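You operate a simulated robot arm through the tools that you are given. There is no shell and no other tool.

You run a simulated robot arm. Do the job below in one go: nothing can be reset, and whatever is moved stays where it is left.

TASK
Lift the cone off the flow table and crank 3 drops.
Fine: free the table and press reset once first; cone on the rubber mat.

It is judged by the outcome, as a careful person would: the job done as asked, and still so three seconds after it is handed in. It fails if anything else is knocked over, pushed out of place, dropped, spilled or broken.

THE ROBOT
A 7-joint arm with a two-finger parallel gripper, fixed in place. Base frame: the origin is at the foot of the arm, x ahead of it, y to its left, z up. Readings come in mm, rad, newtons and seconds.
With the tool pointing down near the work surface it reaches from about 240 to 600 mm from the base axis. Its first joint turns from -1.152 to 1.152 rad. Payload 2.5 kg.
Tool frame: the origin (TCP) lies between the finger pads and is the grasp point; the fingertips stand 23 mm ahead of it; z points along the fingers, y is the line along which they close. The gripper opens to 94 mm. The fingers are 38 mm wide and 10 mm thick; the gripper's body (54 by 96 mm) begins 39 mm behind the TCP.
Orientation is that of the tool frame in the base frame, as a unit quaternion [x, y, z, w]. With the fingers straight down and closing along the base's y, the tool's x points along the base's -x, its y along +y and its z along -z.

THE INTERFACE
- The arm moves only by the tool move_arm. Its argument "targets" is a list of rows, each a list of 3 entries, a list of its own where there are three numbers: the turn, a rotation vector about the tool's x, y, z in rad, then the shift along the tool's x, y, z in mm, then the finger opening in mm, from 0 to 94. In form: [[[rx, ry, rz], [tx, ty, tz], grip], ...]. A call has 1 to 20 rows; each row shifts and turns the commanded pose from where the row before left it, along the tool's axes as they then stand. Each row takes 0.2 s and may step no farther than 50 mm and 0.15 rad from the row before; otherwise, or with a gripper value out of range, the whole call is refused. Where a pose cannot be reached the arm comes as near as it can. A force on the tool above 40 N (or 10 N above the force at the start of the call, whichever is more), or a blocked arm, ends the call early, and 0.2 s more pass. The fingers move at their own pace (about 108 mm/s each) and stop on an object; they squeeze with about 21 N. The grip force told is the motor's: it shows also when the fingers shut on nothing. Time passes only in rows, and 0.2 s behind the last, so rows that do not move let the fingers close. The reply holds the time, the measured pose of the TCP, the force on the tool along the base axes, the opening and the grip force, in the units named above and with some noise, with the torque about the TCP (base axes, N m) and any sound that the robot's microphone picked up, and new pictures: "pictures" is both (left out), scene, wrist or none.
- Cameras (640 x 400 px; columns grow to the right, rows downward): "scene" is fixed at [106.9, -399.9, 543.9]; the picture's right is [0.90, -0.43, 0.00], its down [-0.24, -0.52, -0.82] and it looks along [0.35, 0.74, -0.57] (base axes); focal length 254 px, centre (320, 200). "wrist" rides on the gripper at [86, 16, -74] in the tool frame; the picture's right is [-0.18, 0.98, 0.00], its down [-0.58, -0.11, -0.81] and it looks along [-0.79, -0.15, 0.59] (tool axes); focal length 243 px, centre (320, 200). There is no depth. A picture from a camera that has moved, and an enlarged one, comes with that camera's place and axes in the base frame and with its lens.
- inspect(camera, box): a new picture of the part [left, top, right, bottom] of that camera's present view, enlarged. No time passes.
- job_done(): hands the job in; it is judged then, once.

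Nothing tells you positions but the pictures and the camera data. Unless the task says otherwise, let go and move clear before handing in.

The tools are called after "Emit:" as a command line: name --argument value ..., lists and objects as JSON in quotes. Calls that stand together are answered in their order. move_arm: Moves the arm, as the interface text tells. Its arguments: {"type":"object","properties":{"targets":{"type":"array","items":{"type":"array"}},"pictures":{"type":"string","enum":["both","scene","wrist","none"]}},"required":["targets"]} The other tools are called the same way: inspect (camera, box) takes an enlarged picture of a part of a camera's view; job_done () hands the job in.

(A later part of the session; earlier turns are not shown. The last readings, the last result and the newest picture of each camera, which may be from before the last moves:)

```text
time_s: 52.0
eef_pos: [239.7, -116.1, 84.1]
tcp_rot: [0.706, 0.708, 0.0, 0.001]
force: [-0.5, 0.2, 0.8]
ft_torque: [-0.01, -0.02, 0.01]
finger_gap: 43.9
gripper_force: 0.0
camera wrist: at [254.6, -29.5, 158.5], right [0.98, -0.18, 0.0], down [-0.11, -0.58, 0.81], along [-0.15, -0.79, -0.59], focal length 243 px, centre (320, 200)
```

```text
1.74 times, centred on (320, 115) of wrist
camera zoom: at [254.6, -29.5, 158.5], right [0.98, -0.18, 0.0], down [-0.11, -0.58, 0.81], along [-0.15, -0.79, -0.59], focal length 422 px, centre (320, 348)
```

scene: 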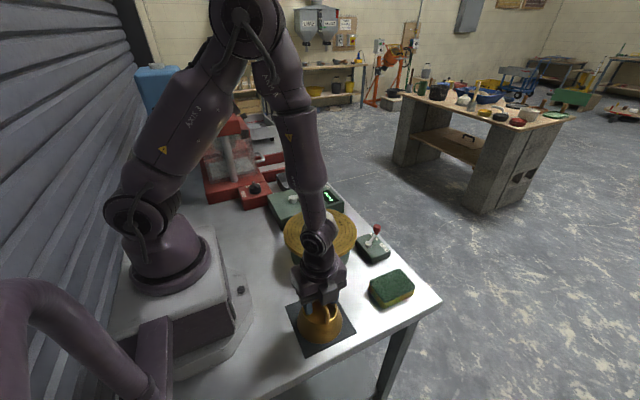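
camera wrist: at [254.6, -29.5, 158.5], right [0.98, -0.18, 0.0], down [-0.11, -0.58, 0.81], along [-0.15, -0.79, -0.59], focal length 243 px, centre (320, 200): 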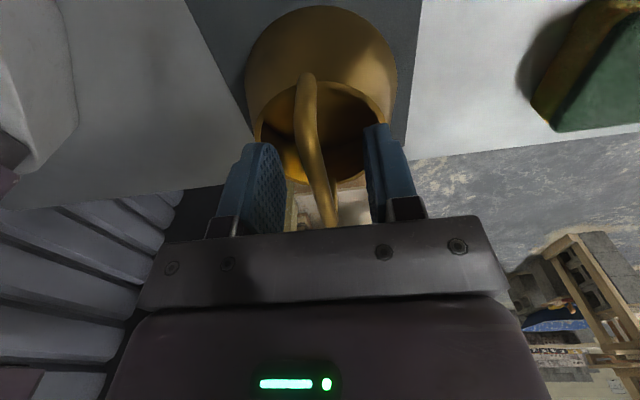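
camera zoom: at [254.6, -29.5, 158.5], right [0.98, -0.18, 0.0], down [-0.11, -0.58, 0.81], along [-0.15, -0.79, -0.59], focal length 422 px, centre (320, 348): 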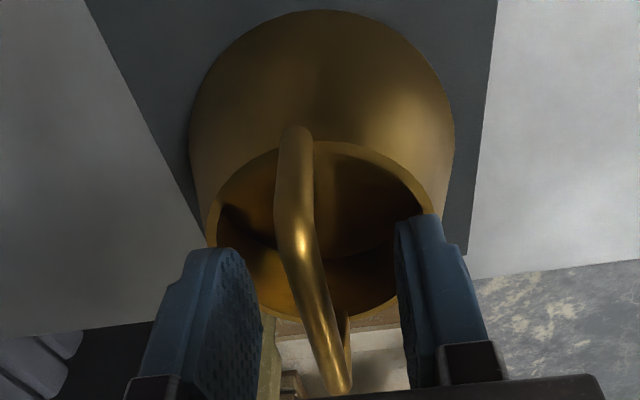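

The cone sits flat and centred on the mat, and the fingers are open and clear of the bar. I'll rise straight up.

Emit:
move_arm --targets '[[[0, 0, 0], [0, 0, -10], 44], [[0, 0, 0], [0, 0, -15], 44], [[0, 0, 0], [0, 0, -30], 44], [[0, 0, 0], [0, 0, -40], 44], [[0, 0, 0], [0, 0, -45], 44], [[0, 0, 0], [0, 0, -45], 44], [[0, 0, 0], [0, 0, -30], 44], [[0, 0, 0], [0, 0, 0], 44]]' --pictures "both"

Emit:
inspect --camera "scene" --box '[260, 190, 400, 370]'

```text
time_s: 53.8
eef_pos: [239.3, -116.3, 299.1]
tcp_rot: [0.707, 0.707, 0.001, 0.0]
force: [0.0, -1.2, -0.6]
ft_torque: [-0.02, -0.04, 0.03]
finger_gap: 44.1
gripper_force: 0.1
camera wrist: at [254.2, -30.3, 373.7], right [0.98, -0.18, 0.0], down [-0.11, -0.58, 0.81], along [-0.15, -0.79, -0.59], focal length 243 px, centre (320, 200)
```

scene: 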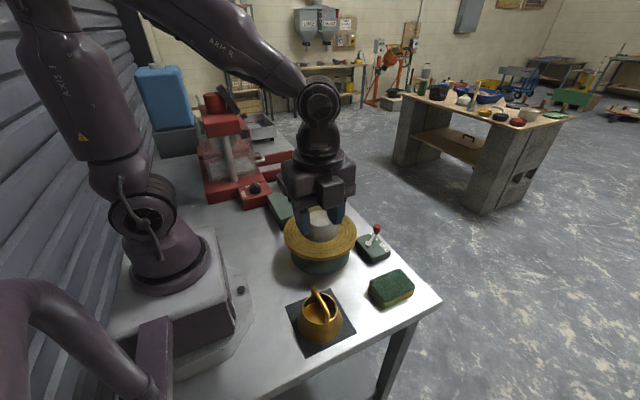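
wrist: 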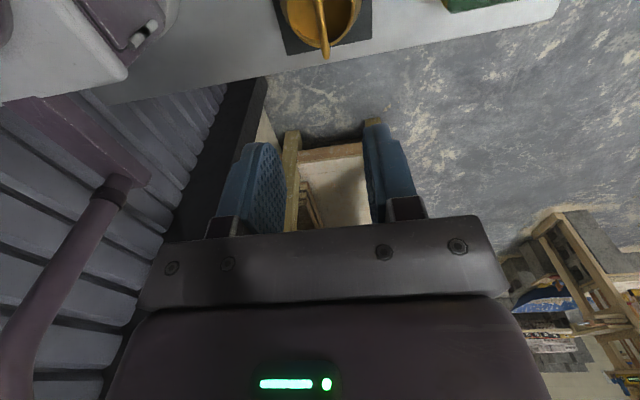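

```text
2.22 times, centred on (330, 280) of scene
camera zoom: at [106.9, -399.9, 543.9], right [0.9, -0.43, 0.0], down [-0.24, -0.52, -0.82], along [0.35, 0.74, -0.57], focal length 564 px, centre (298, 22)
```

zoom: 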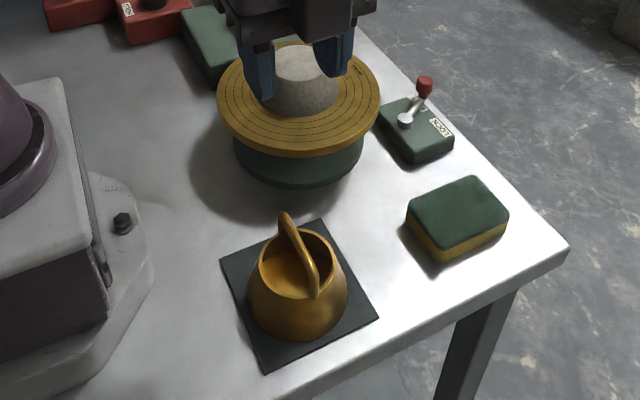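

The cone is safely on the mat and the mortar mound is intact. Now I'll turn the gripper back and travel to the crank at height.

Emit:
move_arm --targets '[[[0, 0, -0.143], [0, 0, 0], 44], [[0, 0, -0.143], [0, 0, 0], 44], [[0, 0, -0.143], [0, 0, 0], 44], [[0, 0, -0.143], [0, 0, 0], 44], [[0, 0, -0.143], [0, 0, 0], 44], [[0, 0, -0.143], [0, 0, 0], 44], [[0, 0, -0.143], [0, 0, 0], 44], [[0, 0, -0.143], [0, 0, 0], 44], [[0, 0, -0.143], [0, 0, 0], 44], [[0, 0, -0.143], [0, 0, 0], 44], [[0, 0, -0.1408], [0, 0, 0], 44], [[0, 0, 0], [0, 0, 0], 44]]' --pictures "none"

Emit:
move_arm --targets '[[[0, 0, 0], [-5, 43, 0], 44], [[0, 0, 0], [-5, 43, 0], 44], [[0, 0, 0], [-5, 43, 0], 44], [[0, 0, 0], [-5, 43, 0], 44], [[0, 0, 0], [-5, 43, 0], 44], [[0, 0, 0], [-5, 43, 0], 44], [[0, 0, 0], [-5, 43, 0], 44], [[0, 0, 0], [-5, 43, 0], 44], [[0, 0, 0], [-6, 43, 0], 44], [[0, 0, 0], [0, 0, 0], 44]]' --pictures "both"

```text
time_s: 56.4
eef_pos: [238.9, -116.2, 297.4]
tcp_rot: [-0.002, 1.0, 0.0, 0.0]
force: [0.2, -0.1, -0.1]
ft_torque: [0.0, 0.0, 0.0]
finger_gap: 43.9
gripper_force: 0.0
```

```text
time_s: 58.6
eef_pos: [286.7, 269.4, 297.5]
tcp_rot: [0.0, 1.0, 0.0, 0.0]
force: [0.2, -0.3, -0.2]
ft_torque: [0.01, 0.02, -0.03]
finger_gap: 44.1
gripper_force: 0.1
camera wrist: at [198.8, 285.4, 372.2], right [0.18, 0.98, 0.0], down [0.58, -0.11, 0.81], along [0.79, -0.15, -0.59], focal length 243 px, centre (320, 200)
```

scene: 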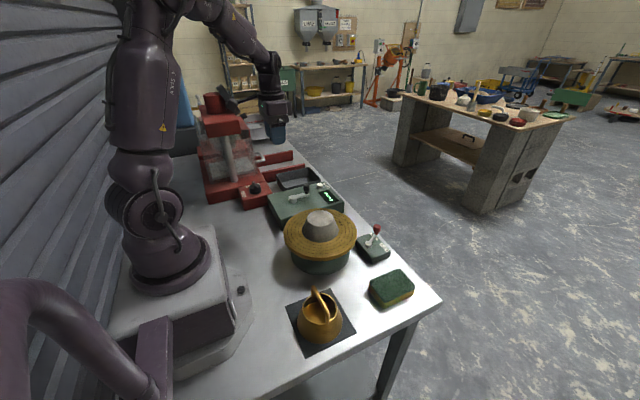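
wrist: 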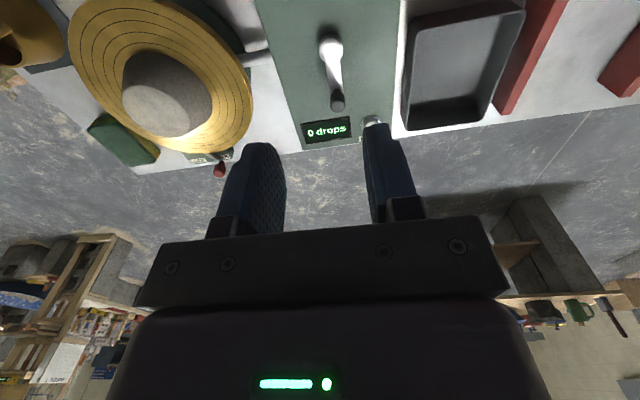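

Emit:
inspect --camera "wrist" --box '[250, 0, 420, 150]'

Emit:
inspect --camera "scene" --box '[260, 165, 350, 235]'

Emit:
inspect --camera "scene" --box '[275, 195, 365, 280]'

```text
2.67 times, centred on (335, 75) of wrist
camera zoom: at [198.8, 285.4, 372.2], right [0.18, 0.98, 0.0], down [0.58, -0.11, 0.81], along [0.79, -0.15, -0.59], focal length 647 px, centre (280, 533)
```

zoom: 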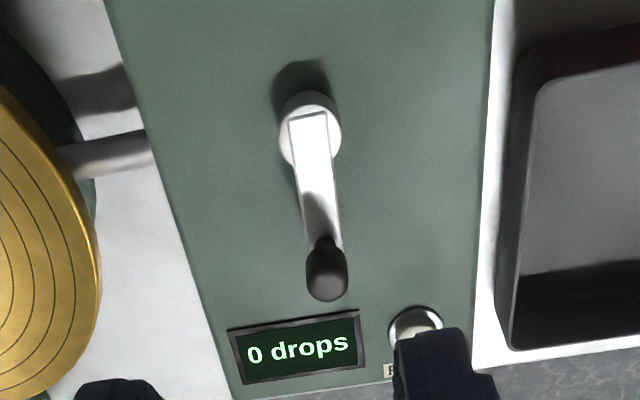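

```text
5.71 times, centred on (305, 200) of scene
camera zoom: at [106.9, -399.9, 543.9], right [0.9, -0.43, 0.0], down [-0.24, -0.52, -0.82], along [0.35, 0.74, -0.57], focal length 1450 px, centre (406, 200)
```

zoom: 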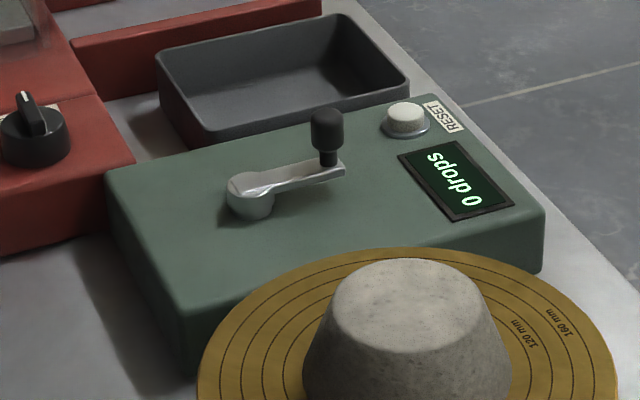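

```text
4.71 times, centred on (320, 238) of scene
camera zoom: at [106.9, -399.9, 543.9], right [0.9, -0.43, 0.0], down [-0.24, -0.52, -0.82], along [0.35, 0.74, -0.57], focal length 1194 px, centre (320, 24)
```

zoom: 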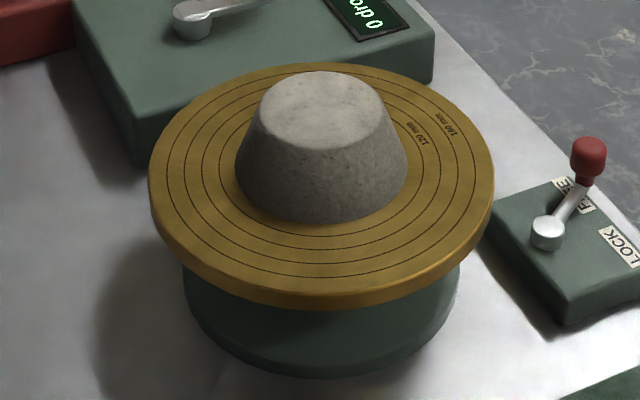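

The mortar is undisturbed and the display reads "0 drops". The crank hub is near (324, 275) and its black knob, about 19 mm across, is near (374.5, 276) with its top at z≈102. I'll move above the knob.

Emit:
move_arm --targets '[[[0, 0, 0], [-44, 3.3, 0], 44], [[0, 0, 0], [-44, 3.3, 0], 44], [[0, 0, 0], [0, 0, 45], 44], [[0, 0, 0], [0, 0, 45], 44], [[0, 0, 0], [0, 0, 45], 44], [[0, 0, 0], [0, 0, 0], 44]]' --pictures "both"

Emit:
inspect --camera "wrist" --box '[220, 0, 420, 180]'

Emit:
inspect --camera "scene" --box '[265, 120, 355, 220]'

```text
time_s: 60.0
eef_pos: [374.9, 278.5, 162.6]
tcp_rot: [0.0, 1.0, 0.0, 0.0]
force: [-0.1, -0.9, -0.1]
ft_torque: [-0.03, 0.0, -0.01]
finger_gap: 44.0
gripper_force: 0.1
camera wrist: at [287.4, 294.0, 237.8], right [0.18, 0.98, 0.0], down [0.58, -0.11, 0.81], along [0.79, -0.15, -0.59], focal length 243 px, centre (320, 200)
```

scene: 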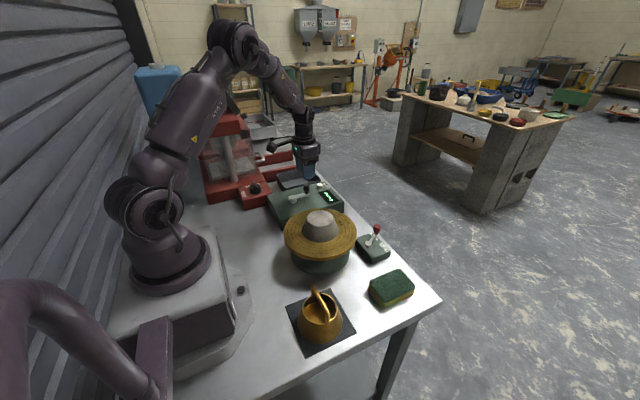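
wrist: 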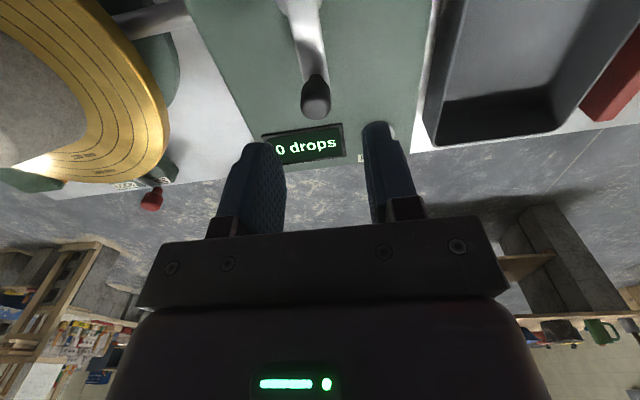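

```text
2.22 times, centred on (320, 90) of wrist
camera zoom: at [287.4, 294.0, 237.8], right [0.18, 0.98, 0.0], down [0.58, -0.11, 0.81], along [0.79, -0.15, -0.59], focal length 539 px, centre (320, 444)
```

zoom: 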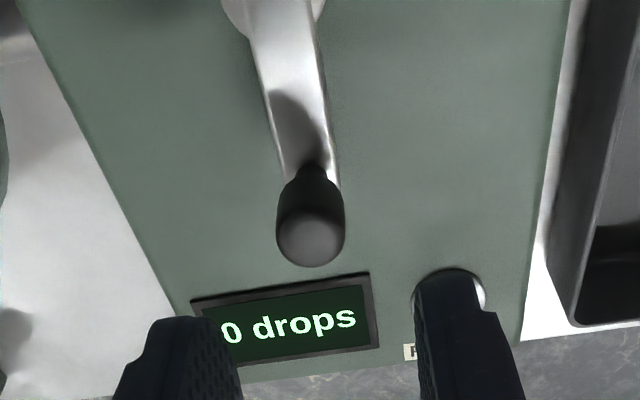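

```text
4.00 times, centred on (310, 170) of scene
camera zoom: at [106.9, -399.9, 543.9], right [0.9, -0.43, 0.0], down [-0.24, -0.52, -0.82], along [0.35, 0.74, -0.57], focal length 1015 px, centre (360, 320)
```

zoom: 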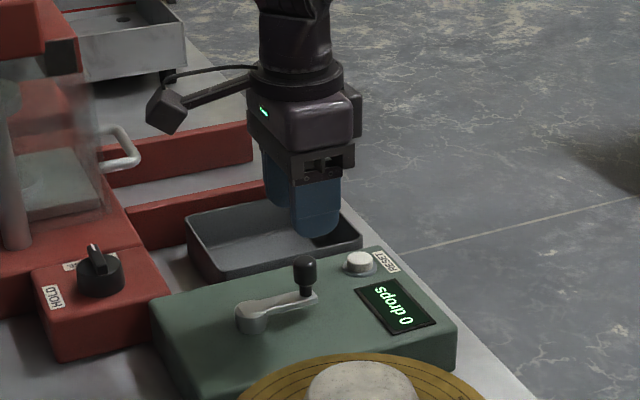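

The knob is at (374.7, 275.4). I'll shift slightly and lower so the fingers straddle it.

Emit:
move_arm --targets '[[[0, 0, 0], [0, -2.5, 20], 44], [[0, 0, 0], [0, 0, 20], 44], [[0, 0, 0], [0, 0, 19], 44], [[0, 0, 0], [0, 0, 0], 44]]' --pictures "wrist"

Emit:
inspect --camera "wrist" --box '[200, 0, 440, 240]'

Emit:
inspect --camera "scene" --box '[280, 150, 350, 215]'

```text
time_s: 61.0
eef_pos: [372.4, 274.1, 105.2]
tcp_rot: [-0.001, 1.0, 0.0, -0.001]
force: [-0.1, -0.1, 0.4]
ft_torque: [-0.01, 0.0, -0.02]
finger_gap: 43.8
gripper_force: 0.1
camera wrist: at [285.4, 290.2, 180.3], right [0.18, 0.98, 0.0], down [0.58, -0.11, 0.81], along [0.79, -0.15, -0.59], focal length 243 px, centre (320, 200)
```

wrist: 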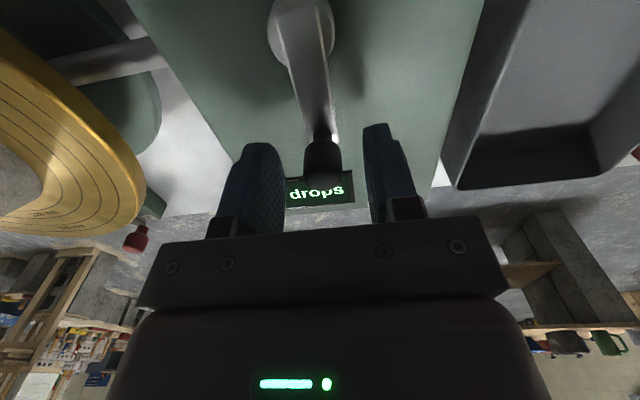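

```text
1.67 times, centred on (320, 120) of wrist
camera zoom: at [285.4, 290.2, 180.3], right [0.18, 0.98, 0.0], down [0.58, -0.11, 0.81], along [0.79, -0.15, -0.59], focal length 404 px, centre (320, 333)
```

zoom: 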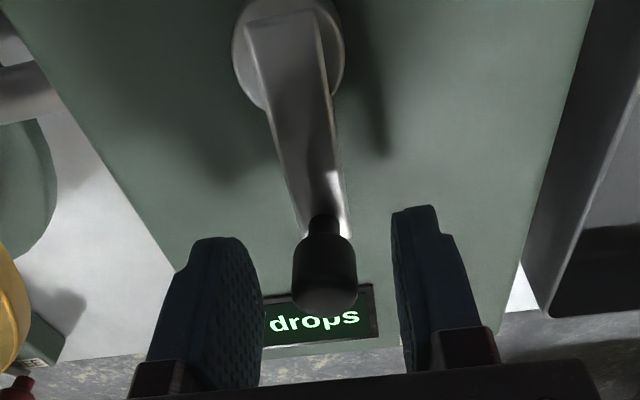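

```text
6.15 times, centred on (315, 182) of scene
camera zoom: at [106.9, -399.9, 543.9], right [0.9, -0.43, 0.0], down [-0.24, -0.52, -0.82], along [0.35, 0.74, -0.57], focal length 1561 px, centre (351, 308)
```

zoom: 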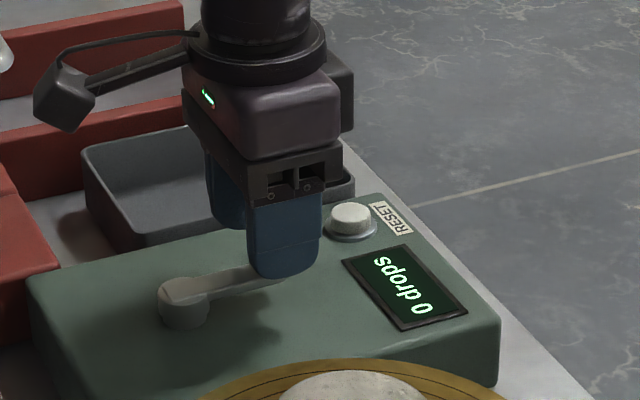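

The fingers straddle the knob. I'll close on it and check the grip.

Emit:
move_arm --targets '[[[0, 0, 0], [0, 0, 0], 34], [[0, 0, 0], [0, 0, 0], 28], [[0, 0, 0], [0, 0, 0], 23], [[0, 0, 0], [0, 0, 0], 18], [[0, 0, 0], [0, 0, 0], 12], [[0, 0, 0], [0, 0, 0], 5], [[0, 0, 0], [0, 0, 0], 0]]' --pictures "wrist"

Emit:
inspect --camera "wrist" --box '[200, 0, 440, 240]'

```text
time_s: 62.6
eef_pos: [372.8, 274.5, 105.8]
tcp_rot: [0.0, 1.0, 0.0, 0.0]
force: [1.2, -0.2, 0.1]
ft_torque: [-0.01, -0.07, 0.03]
finger_gap: 19.2
gripper_force: 44.8
camera wrist: at [285.6, 290.2, 180.6], right [0.18, 0.98, 0.0], down [0.58, -0.11, 0.81], along [0.79, -0.15, -0.59], focal length 243 px, centre (320, 200)
```

wrist: 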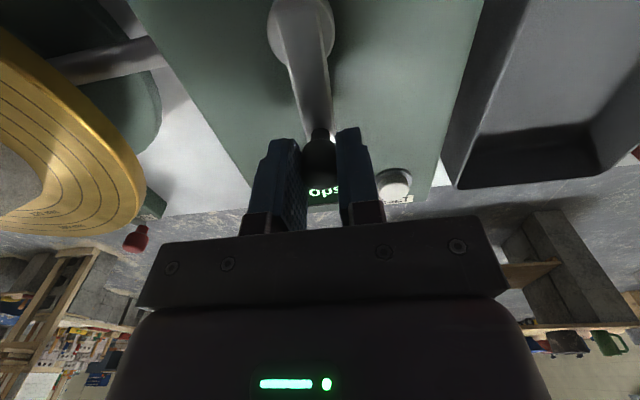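

```text
1.67 times, centred on (320, 120) of wrist
camera zoom: at [285.6, 290.2, 180.6], right [0.18, 0.98, 0.0], down [0.58, -0.11, 0.81], along [0.79, -0.15, -0.59], focal length 404 px, centre (320, 333)
```

zoom: 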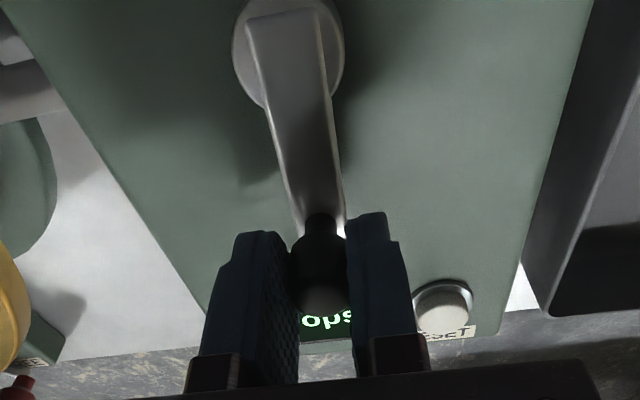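

The knob is gripped at 19.2 mm. I'll make a small test turn of about 22°, clockwise as seen from above, and check the resistance.

Emit:
move_arm --targets '[[[0, 0, 0], [0.24, -4.9, 0], 0], [[0, 0, 0], [0.72, -4.86, 0], 0], [[0, 0, 0], [1.19, -4.76, 0], 0], [[0, 0, 0], [1.66, -4.62, 0], 0]]' --pictures "both"

Emit:
inspect --camera "wrist" --box '[200, 0, 440, 240]'

```text
time_s: 63.6
eef_pos: [369.6, 255.7, 105.2]
tcp_rot: [0.001, 1.0, 0.001, 0.001]
force: [4.3, 8.0, 3.8]
ft_torque: [0.16, -0.09, -0.27]
finger_gap: 19.3
gripper_force: 45.1
camera wrist: at [282.1, 272.2, 180.8], right [0.18, 0.98, 0.0], down [0.58, -0.11, 0.81], along [0.79, -0.15, -0.59], focal length 243 px, centre (320, 200)
```

scene: 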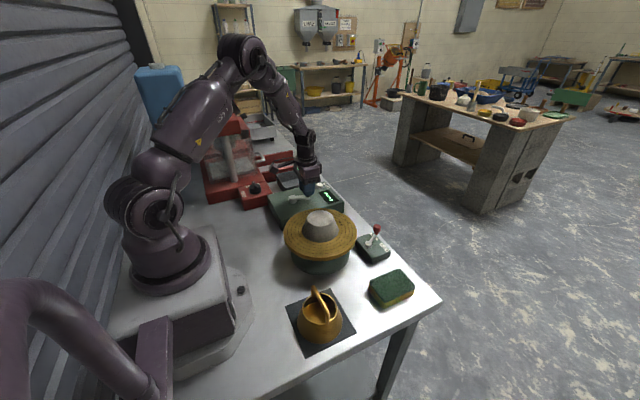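
wrist: 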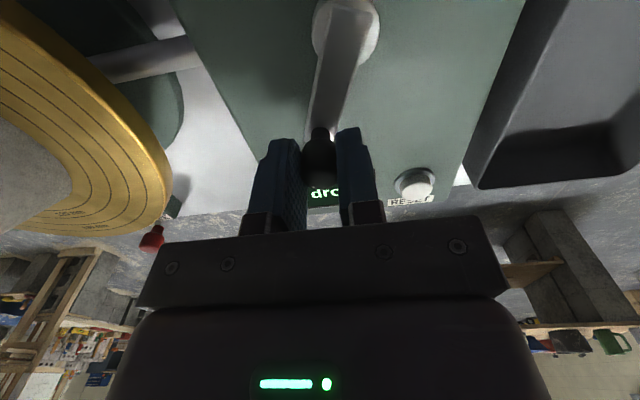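

```text
1.67 times, centred on (320, 120) of wrist
camera zoom: at [282.1, 272.2, 180.8], right [0.18, 0.98, 0.0], down [0.58, -0.11, 0.81], along [0.79, -0.15, -0.59], focal length 404 px, centre (320, 333)
```

zoom: 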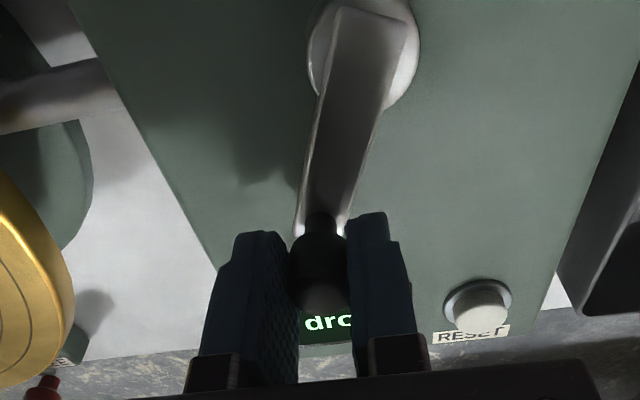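

The crank turns with moderate resistance of about 8 N. I'll continue the turn to about a quarter.

Emit:
move_arm --targets '[[[0, 0, 0], [2.098, -4.436, 0], 0], [[0, 0, 0], [2.523, -4.209, 0], 0], [[0, 0, 0], [2.923, -3.941, 0], 0], [[0, 0, 0], [3.296, -3.636, 0], 0], [[0, 0, 0], [3.636, -3.296, 0], 0], [[0, 0, 0], [3.941, -2.923, 0], 0], [[0, 0, 0], [4.209, -2.523, 0], 0], [[0, 0, 0], [4.436, -2.098, 0], 0]]' --pictures "both"

Emit:
inspect --camera "wrist" --box '[200, 0, 440, 240]'

Emit:
inspect --camera "scene" --box '[265, 140, 365, 240]'

```text
time_s: 65.4
eef_pos: [342.8, 230.1, 104.8]
tcp_rot: [0.0, 1.0, 0.001, 0.001]
force: [5.3, 15.4, 5.8]
ft_torque: [0.34, -0.36, -0.34]
finger_gap: 19.5
gripper_force: 45.3
camera wrist: at [255.3, 245.9, 180.5], right [0.18, 0.98, 0.0], down [0.58, -0.11, 0.81], along [0.79, -0.15, -0.59], focal length 243 px, centre (320, 200)
```

scene: 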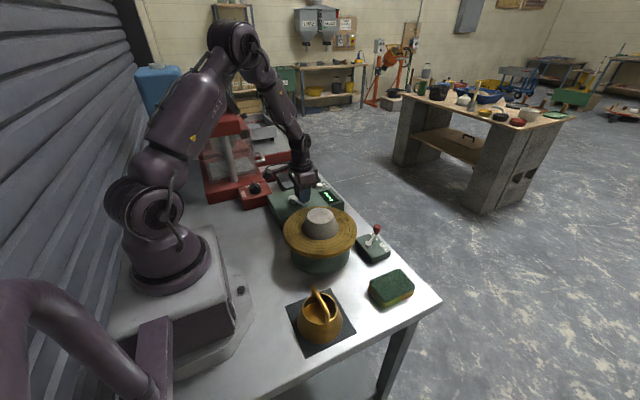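
wrist: 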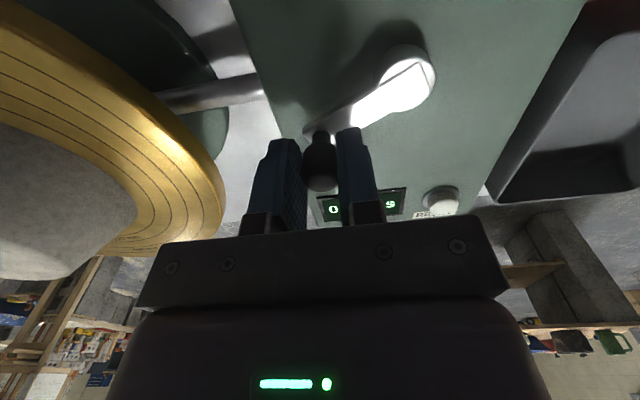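

```text
1.67 times, centred on (320, 120) of wrist
camera zoom: at [255.3, 245.9, 180.5], right [0.18, 0.98, 0.0], down [0.58, -0.11, 0.81], along [0.79, -0.15, -0.59], focal length 404 px, centre (320, 333)
```

zoom: 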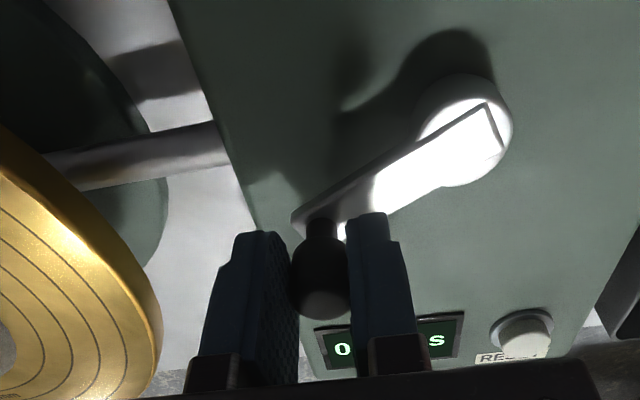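

```text
4.00 times, centred on (315, 190) of scene
camera zoom: at [106.9, -399.9, 543.8], right [0.9, -0.43, 0.0], down [-0.24, -0.52, -0.82], along [0.35, 0.74, -0.57], focal length 1015 px, centre (340, 240)
```

zoom: 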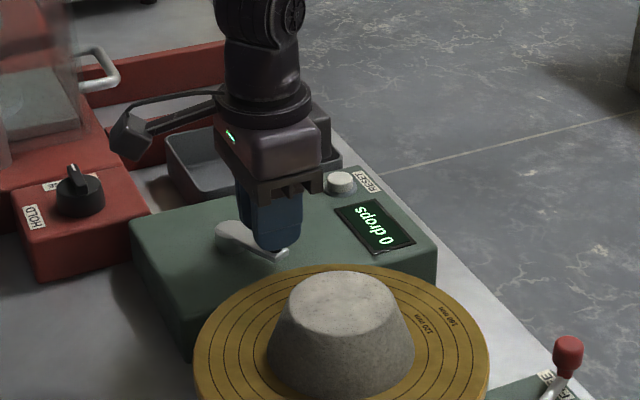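

The crank is moving, at about -66° now, and the resistance is building as the cam lifts. I'll correct the circle slightly (radius ≈ 49 mm) and continue in smaller arcs.

Emit:
move_arm --targets '[[[0, 0, 0], [5.47, -0.42, 0], 0], [[0, 0, 0], [5.03, -1.07, 0], 0], [[0, 0, 0], [5.13, -0.54, 0], 0], [[0, 0, 0], [5.14, 0, 0], 0], [[0, 0, 0], [5.13, 0.54, 0], 0]]' --pictures "both"

Emit:
inspect --camera "wrist" --box '[200, 0, 440, 240]'

Emit:
inspect --camera "scene" --box '[265, 150, 365, 280]'

```text
time_s: 66.6
eef_pos: [316.8, 224.8, 105.4]
tcp_rot: [0.001, 1.0, -0.003, 0.0]
force: [5.5, -10.1, 4.8]
ft_torque: [-0.22, -0.74, -0.27]
finger_gap: 19.2
gripper_force: 44.9
camera wrist: at [229.1, 242.0, 180.6], right [0.19, 0.98, -0.01], down [0.58, -0.11, 0.81], along [0.79, -0.15, -0.59], focal length 243 px, centre (320, 200)
```

scene: 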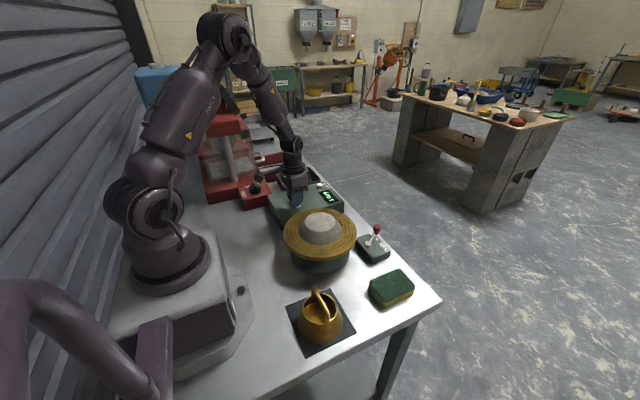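
wrist: 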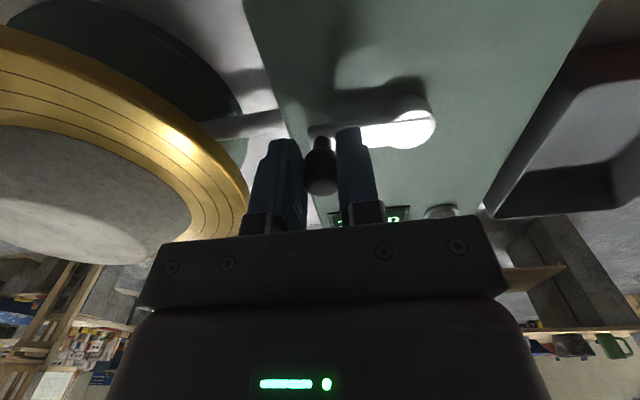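

```text
1.67 times, centred on (320, 120) of wrist
camera zoom: at [229.1, 242.0, 180.6], right [0.19, 0.98, -0.01], down [0.58, -0.11, 0.81], along [0.79, -0.15, -0.59], focal length 404 px, centre (320, 333)
```

zoom: 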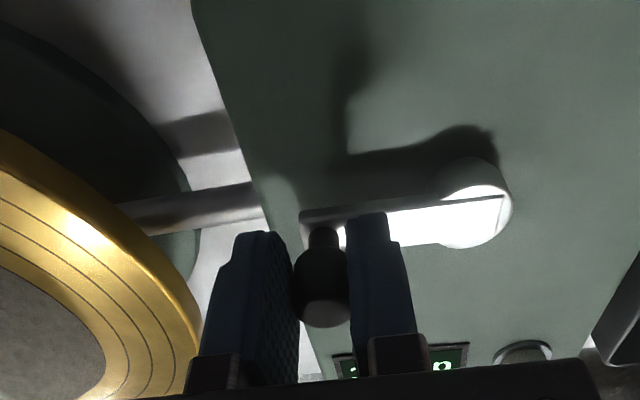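

```text
3.08 times, centred on (315, 215) of scene
camera zoom: at [106.8, -399.9, 543.9], right [0.9, -0.43, 0.0], down [-0.24, -0.52, -0.82], along [0.35, 0.74, -0.57], focal length 781 px, centre (335, 154)
```

zoom: 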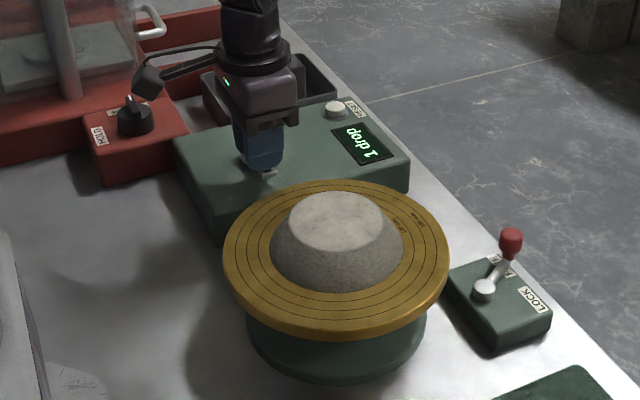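

The display already reads "1 drop": the cam let go near -90° and the mortar settled slightly. I'll continue the circle in short arcs, reading the counter each time so I don't overshoot.

Emit:
move_arm --targets '[[[0, 0, 0], [6.45, 0.22, 0], 0], [[0, 0, 0], [5.06, 1.64, 0], 0], [[0, 0, 0], [4.85, 2.17, 0], 0], [[0, 0, 0], [4.61, 2.65, 0], 0], [[0, 0, 0], [4.3, 3.13, 0], 0], [[0, 0, 0], [3.95, 3.56, 0], 0]]' --pictures "wrist"

Emit:
inspect --camera "scene" --box '[265, 150, 365, 280]'

```text
time_s: 67.5
eef_pos: [297.8, 227.9, 105.6]
tcp_rot: [0.001, 1.0, -0.004, -0.002]
force: [-2.0, -1.1, 3.8]
ft_torque: [0.01, -0.25, 0.06]
finger_gap: 19.0
gripper_force: 44.7
stopped in row 4: the force on the tool passed its limit at 41 N (the readings are from after the stop); the commanded pose is now the measured one
camera wrist: at [210.7, 245.4, 180.3], right [0.19, 0.98, -0.01], down [0.58, -0.1, 0.8], along [0.79, -0.16, -0.59], focal length 243 px, centre (320, 200)
```

wrist: 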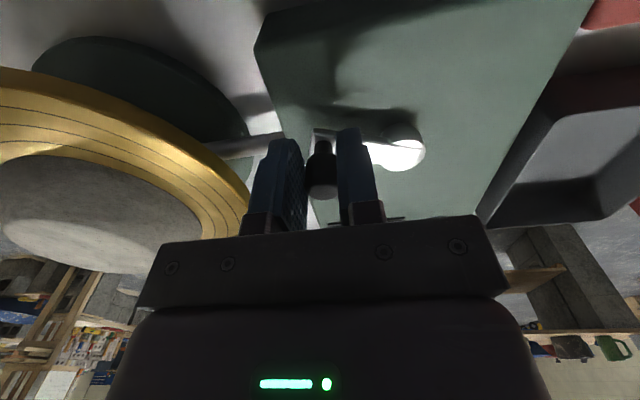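

```text
3.08 times, centred on (315, 215) of scene
camera zoom: at [106.9, -399.8, 543.9], right [0.9, -0.43, 0.0], down [-0.24, -0.52, -0.82], along [0.35, 0.74, -0.57], focal length 781 px, centre (335, 154)
```

zoom: 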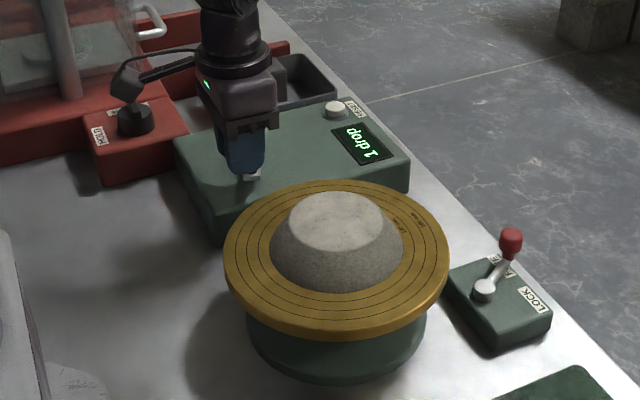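

The move stopped on a 41 N force, and the counter still reads "1 drop". I'll look closely to see how the knob sits in the fingers.

Emit:
inspect --camera "wrist" --box '[230, 60, 440, 230]'

Emit:
inspect --camera "scene" --box '[275, 165, 345, 225]'

```text
2.35 times, centred on (335, 145) of wrist
camera zoom: at [210.7, 245.4, 180.3], right [0.19, 0.98, -0.01], down [0.58, -0.1, 0.8], along [0.79, -0.16, -0.59], focal length 571 px, centre (285, 329)
```

zoom: 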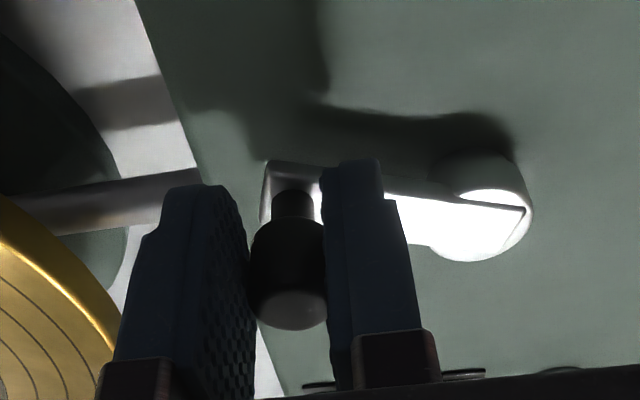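

```text
6.67 times, centred on (310, 195) of scene
camera zoom: at [106.9, -399.8, 543.9], right [0.9, -0.43, 0.0], down [-0.24, -0.52, -0.82], along [0.35, 0.74, -0.57], focal length 1692 px, centre (387, 233)
```

zoom: 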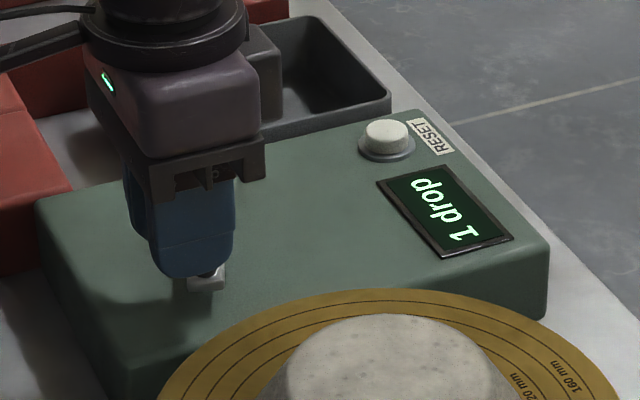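

The fingers slid along the knob because motion along x relies only on pad friction. I'll release and rise for a proper view. Then I'll re-grip with the gripper yawed so its fingers push tangentially, turning with the crank.

Emit:
move_arm --targets '[[[0, 0, 0], [0, 0, 0], 30], [[0, 0, 0], [0, 0, 0], 44], [[0, 0, 0], [0, 0, -15], 44], [[0, 0, 0], [0, 0, -40], 44], [[0, 0, 0], [0, 0, -45], 44], [[0, 0, 0], [20, 0, -45], 44], [[0, 0, 0], [20, 0, -20], 44], [[0, 0, 0], [0, 0, 0], 44]]' --pictures "both"

Emit:
inspect --camera "wrist" --box '[240, 0, 440, 150]'

Emit:
inspect --camera "scene" --box '[265, 165, 355, 235]'

```text
time_s: 69.3
eef_pos: [256.2, 230.1, 271.2]
tcp_rot: [0.002, 1.0, -0.004, -0.003]
force: [0.7, -0.5, 0.3]
ft_torque: [0.0, 0.02, -0.03]
finger_gap: 44.1
gripper_force: 0.0
camera wrist: at [169.8, 247.3, 346.3], right [0.19, 0.98, -0.01], down [0.59, -0.1, 0.8], along [0.79, -0.16, -0.59], focal length 243 px, centre (320, 200)
```

scene: 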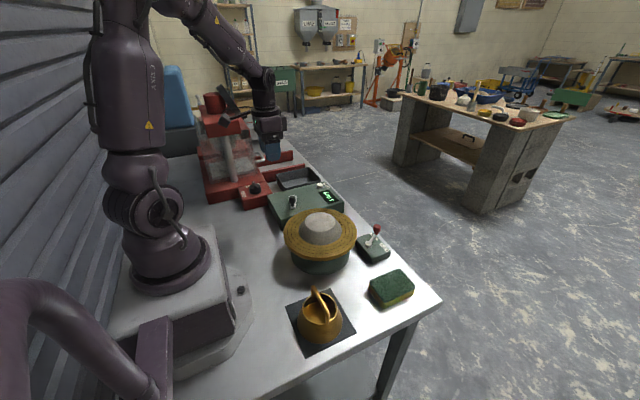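
wrist: 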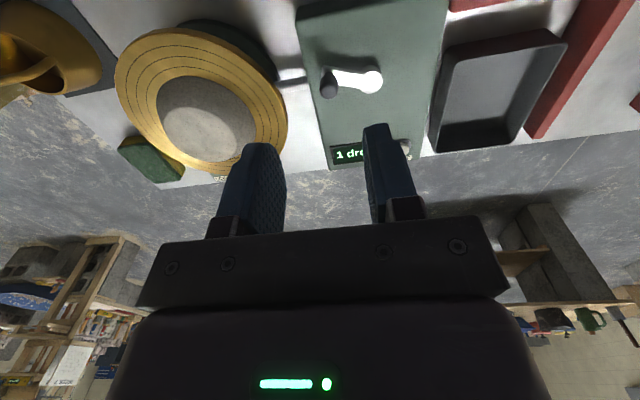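

```text
2.67 times, centred on (340, 75) of wrist
camera zoom: at [169.8, 247.3, 346.3], right [0.19, 0.98, -0.01], down [0.59, -0.1, 0.8], along [0.79, -0.16, -0.59], focal length 647 px, centre (267, 533)
```

zoom: 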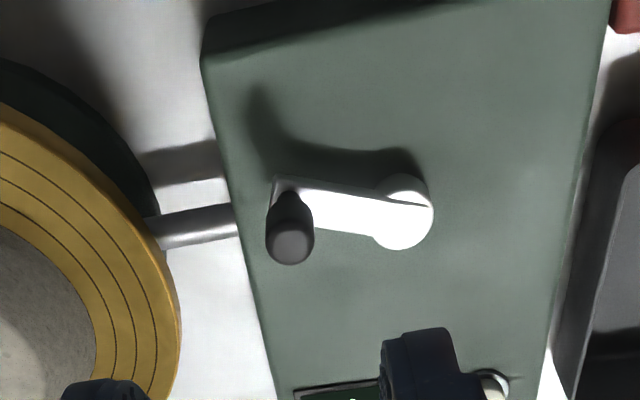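

```text
5.71 times, centred on (310, 200) of scene
camera zoom: at [106.9, -399.9, 543.9], right [0.9, -0.43, 0.0], down [-0.24, -0.52, -0.82], along [0.35, 0.74, -0.57], focal length 1450 px, centre (377, 200)
```

zoom: 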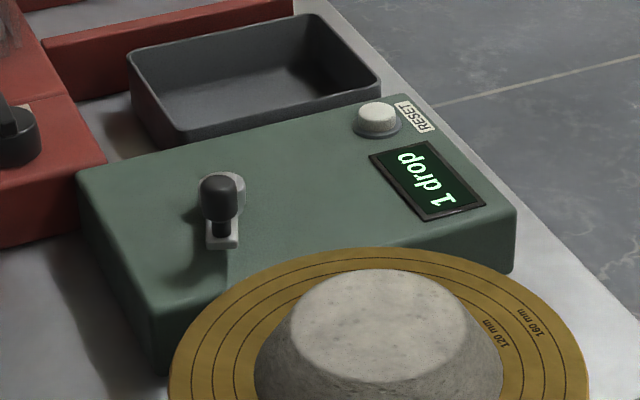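

The knob is at (309, 226.5) with the hub at (322.5, 275), so the radius is 50.5 mm and the crank angle is -105.5°. I'll level the tool, move above the knob, and yaw the gripper +74.5° so the fingers close along the crank's tangent.

Emit:
move_arm --targets '[[[-0.008, -0.006, 0], [-26.4, -1.8, 0], 44], [[0, 0, 0], [-26.4, -1.8, 0], 44], [[0, 0, -0.1444], [0, 0, 0], 44], [[0, 0, -0.1444], [0, 0, 0], 44], [[0, 0, -0.1444], [0, 0, 0], 44], [[0, 0, -0.1444], [0, 0, 0], 44], [[0, 0, -0.1444], [0, 0, 0], 44], [[0, 0, -0.1444], [0, 0, 0], 44], [[0, 0, -0.1444], [0, 0, 0], 44], [[0, 0, -0.1444], [0, 0, 0], 44], [[0, 0, -0.1444], [0, 0, 0], 44], [[0, 0, 0], [0, 0, 40], 44], [[0, 0, 0], [0, 0, 40], 44], [[0, 0, 0], [0, 0, 35], 44], [[0, 0, 0], [0, 0, 0], 44]]' --pictures "both"

Emit:
inspect --camera "wrist" --box '[200, 0, 440, 200]'

Emit:
inspect --camera "scene" --box '[265, 125, 355, 225]'

```text
time_s: 72.5
eef_pos: [312.0, 227.4, 154.5]
tcp_rot: [-0.604, 0.797, -0.001, 0.0]
force: [0.1, -0.6, 0.0]
ft_torque: [0.0, 0.0, 0.01]
finger_gap: 44.1
gripper_force: 0.0
camera wrist: at [271.4, 147.8, 228.6], right [-0.9, 0.44, 0.0], down [0.26, 0.53, 0.81], along [0.36, 0.72, -0.59], focal length 243 px, centre (320, 200)
```

scene: 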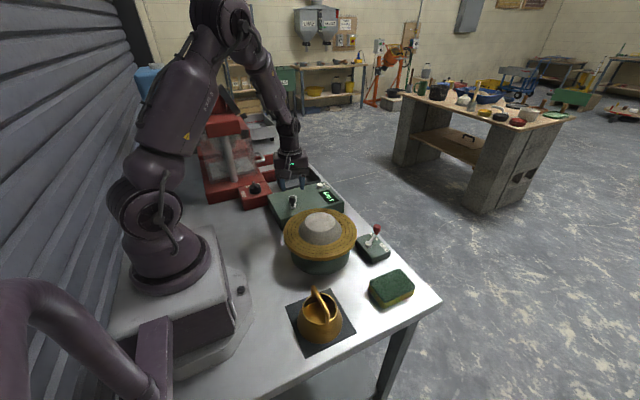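
wrist: 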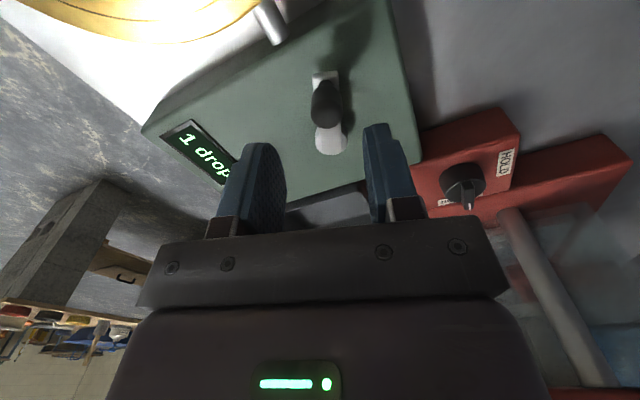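

```text
2.00 times, centred on (320, 100) of wrist
camera zoom: at [271.4, 147.8, 228.6], right [-0.9, 0.44, 0.0], down [0.26, 0.53, 0.81], along [0.36, 0.72, -0.59], focal length 485 px, centre (320, 400)
```

zoom: 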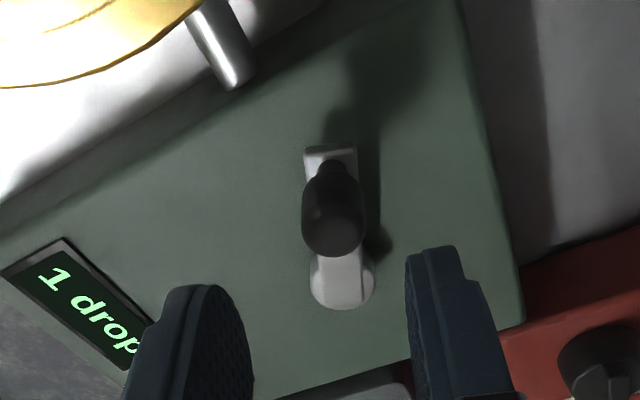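

```text
4.00 times, centred on (310, 175) of scene
camera zoom: at [106.9, -399.9, 543.9], right [0.9, -0.43, 0.0], down [-0.24, -0.52, -0.82], along [0.35, 0.74, -0.57], focal length 1015 px, centre (360, 300)
```

zoom: 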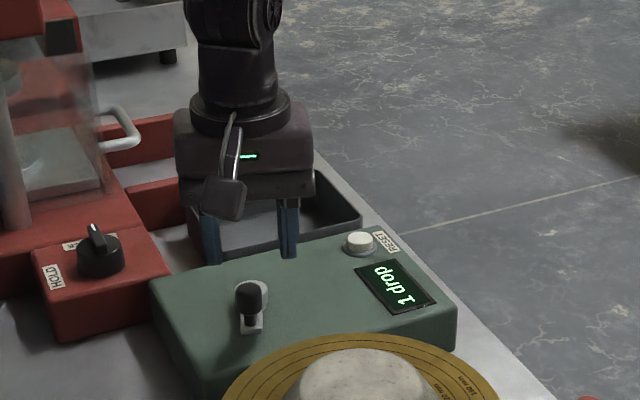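

The yaw is right, and the knob is about 2.5 mm off-centre along the closing axis. I'll correct that, lower, and grip.

Emit:
move_arm --targets '[[[0, 0, 0], [0, 2.5, 16], 44], [[0, 0, 0], [0, 0, 17], 44], [[0, 0, 0], [0, 0, 17], 44], [[0, 0, 0], [0, 0, 0], 44]]' --pictures "wrist"

Emit:
inspect --camera "wrist" --box '[200, 0, 440, 230]'

Emit:
inspect --camera "scene" --box '[270, 155, 340, 220]'

```text
time_s: 73.5
eef_pos: [309.9, 226.4, 104.3]
tcp_rot: [-0.603, 0.798, 0.0, 0.001]
force: [0.5, 0.8, 0.9]
ft_torque: [0.03, -0.02, -0.02]
finger_gap: 43.8
gripper_force: 0.0
camera wrist: at [269.1, 147.1, 179.0], right [-0.9, 0.44, 0.0], down [0.26, 0.53, 0.81], along [0.36, 0.72, -0.59], focal length 243 px, centre (320, 200)
```

wrist: 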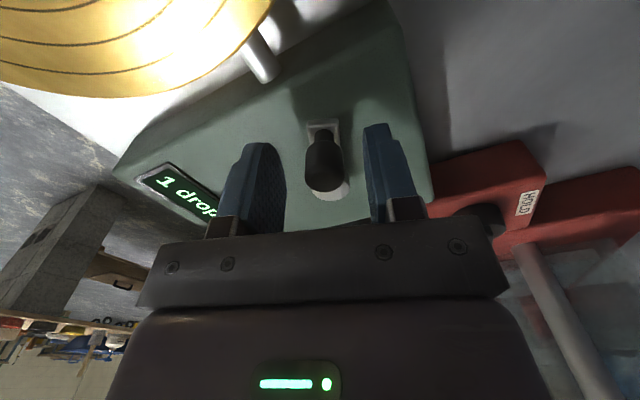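

```text
1.74 times, centred on (320, 115) of wrist
camera zoom: at [269.1, 147.1, 179.0], right [-0.9, 0.44, 0.0], down [0.26, 0.53, 0.81], along [0.36, 0.72, -0.59], focal length 422 px, centre (320, 348)
```

zoom: 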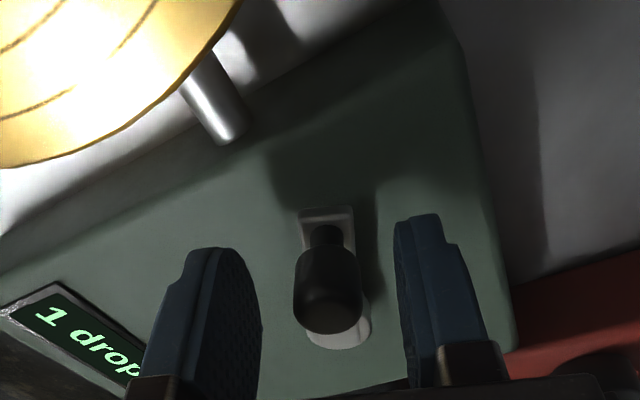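

```text
6.15 times, centred on (305, 188) of scene
camera zoom: at [106.9, -399.9, 543.9], right [0.9, -0.43, 0.0], down [-0.24, -0.52, -0.82], along [0.35, 0.74, -0.57], focal length 1561 px, centre (412, 277)
```

zoom: 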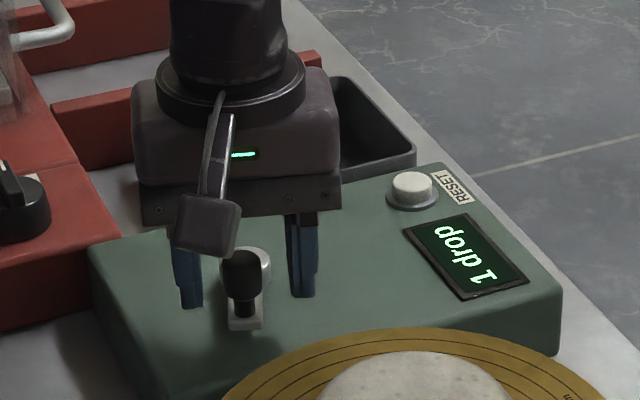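

The knob is between the fingers. I'll close on it.

Emit:
move_arm --targets '[[[0, 0, 0], [0, 0, 0], 34], [[0, 0, 0], [0, 0, 0], 26], [[0, 0, 0], [0, 0, 0], 20], [[0, 0, 0], [0, 0, 0], 12], [[0, 0, 0], [0, 0, 0], 4], [[0, 0, 0], [0, 0, 0], 0]]' --pictures "none"

Emit:
inspect --camera "wrist" --box '[200, 0, 440, 230]'

```text
time_s: 74.9
eef_pos: [308.7, 225.3, 104.6]
tcp_rot: [-0.603, 0.798, 0.0, 0.001]
force: [-1.5, 0.1, 0.0]
ft_torque: [-0.02, -0.01, 0.04]
finger_gap: 19.2
gripper_force: 44.6
```

```text
1.74 times, centred on (320, 115) of wrist
camera zoom: at [269.0, 147.1, 179.2], right [-0.9, 0.44, 0.0], down [0.26, 0.53, 0.81], along [0.36, 0.72, -0.59], focal length 422 px, centre (320, 348)
```

zoom: 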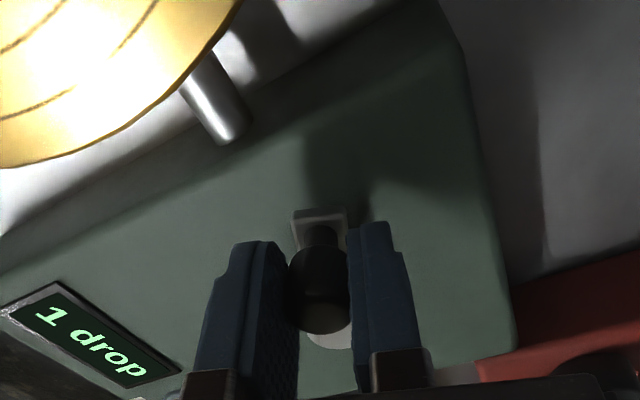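

The grip is firm, with the fingers now pushing tangentially. I'll turn the crank about 30° clockwise, with the gripper rotating along, and check forces.

Emit:
move_arm --targets '[[[0, 0, 0.13], [-0.427, 6.547, 0], 0], [[0, 0, 0.13], [-0.427, 6.547, 0], 0], [[0, 0, 0.13], [-0.427, 6.547, 0], 0], [[0, 0, 0.13], [-0.427, 6.547, 0], 0]]' --pictures "wrist"

Emit:
inspect --camera "scene" --box '[265, 150, 365, 280]'

```text
time_s: 75.9
eef_pos: [287.0, 239.4, 103.3]
tcp_rot: [-0.376, 0.926, 0.001, 0.001]
force: [8.1, 7.5, -21.4]
ft_torque: [-0.48, 0.4, 0.15]
finger_gap: 19.0
gripper_force: 45.1
camera wrist: at [212.9, 190.7, 179.2], right [-0.55, 0.83, 0.0], down [0.49, 0.33, 0.81], along [0.67, 0.45, -0.59], focal length 243 px, centre (320, 200)
```

wrist: 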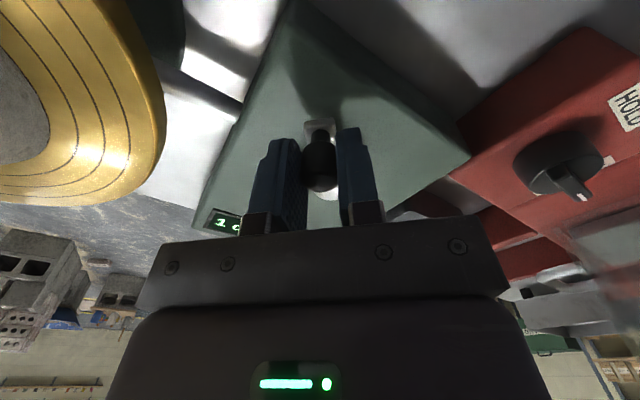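

```text
3.08 times, centred on (315, 215) of scene
camera zoom: at [106.9, -399.8, 543.9], right [0.9, -0.43, 0.0], down [-0.24, -0.52, -0.82], along [0.35, 0.74, -0.57], focal length 781 px, centre (335, 154)
```

zoom: 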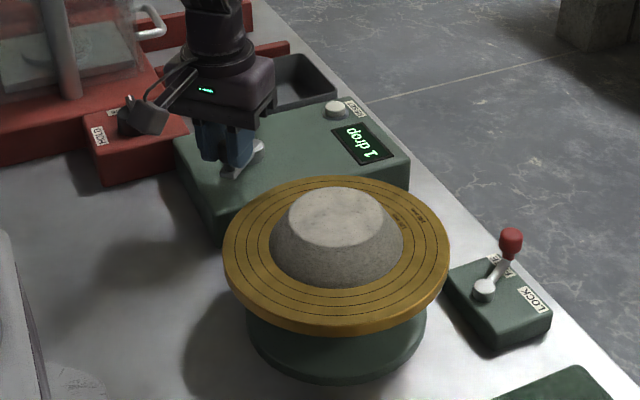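

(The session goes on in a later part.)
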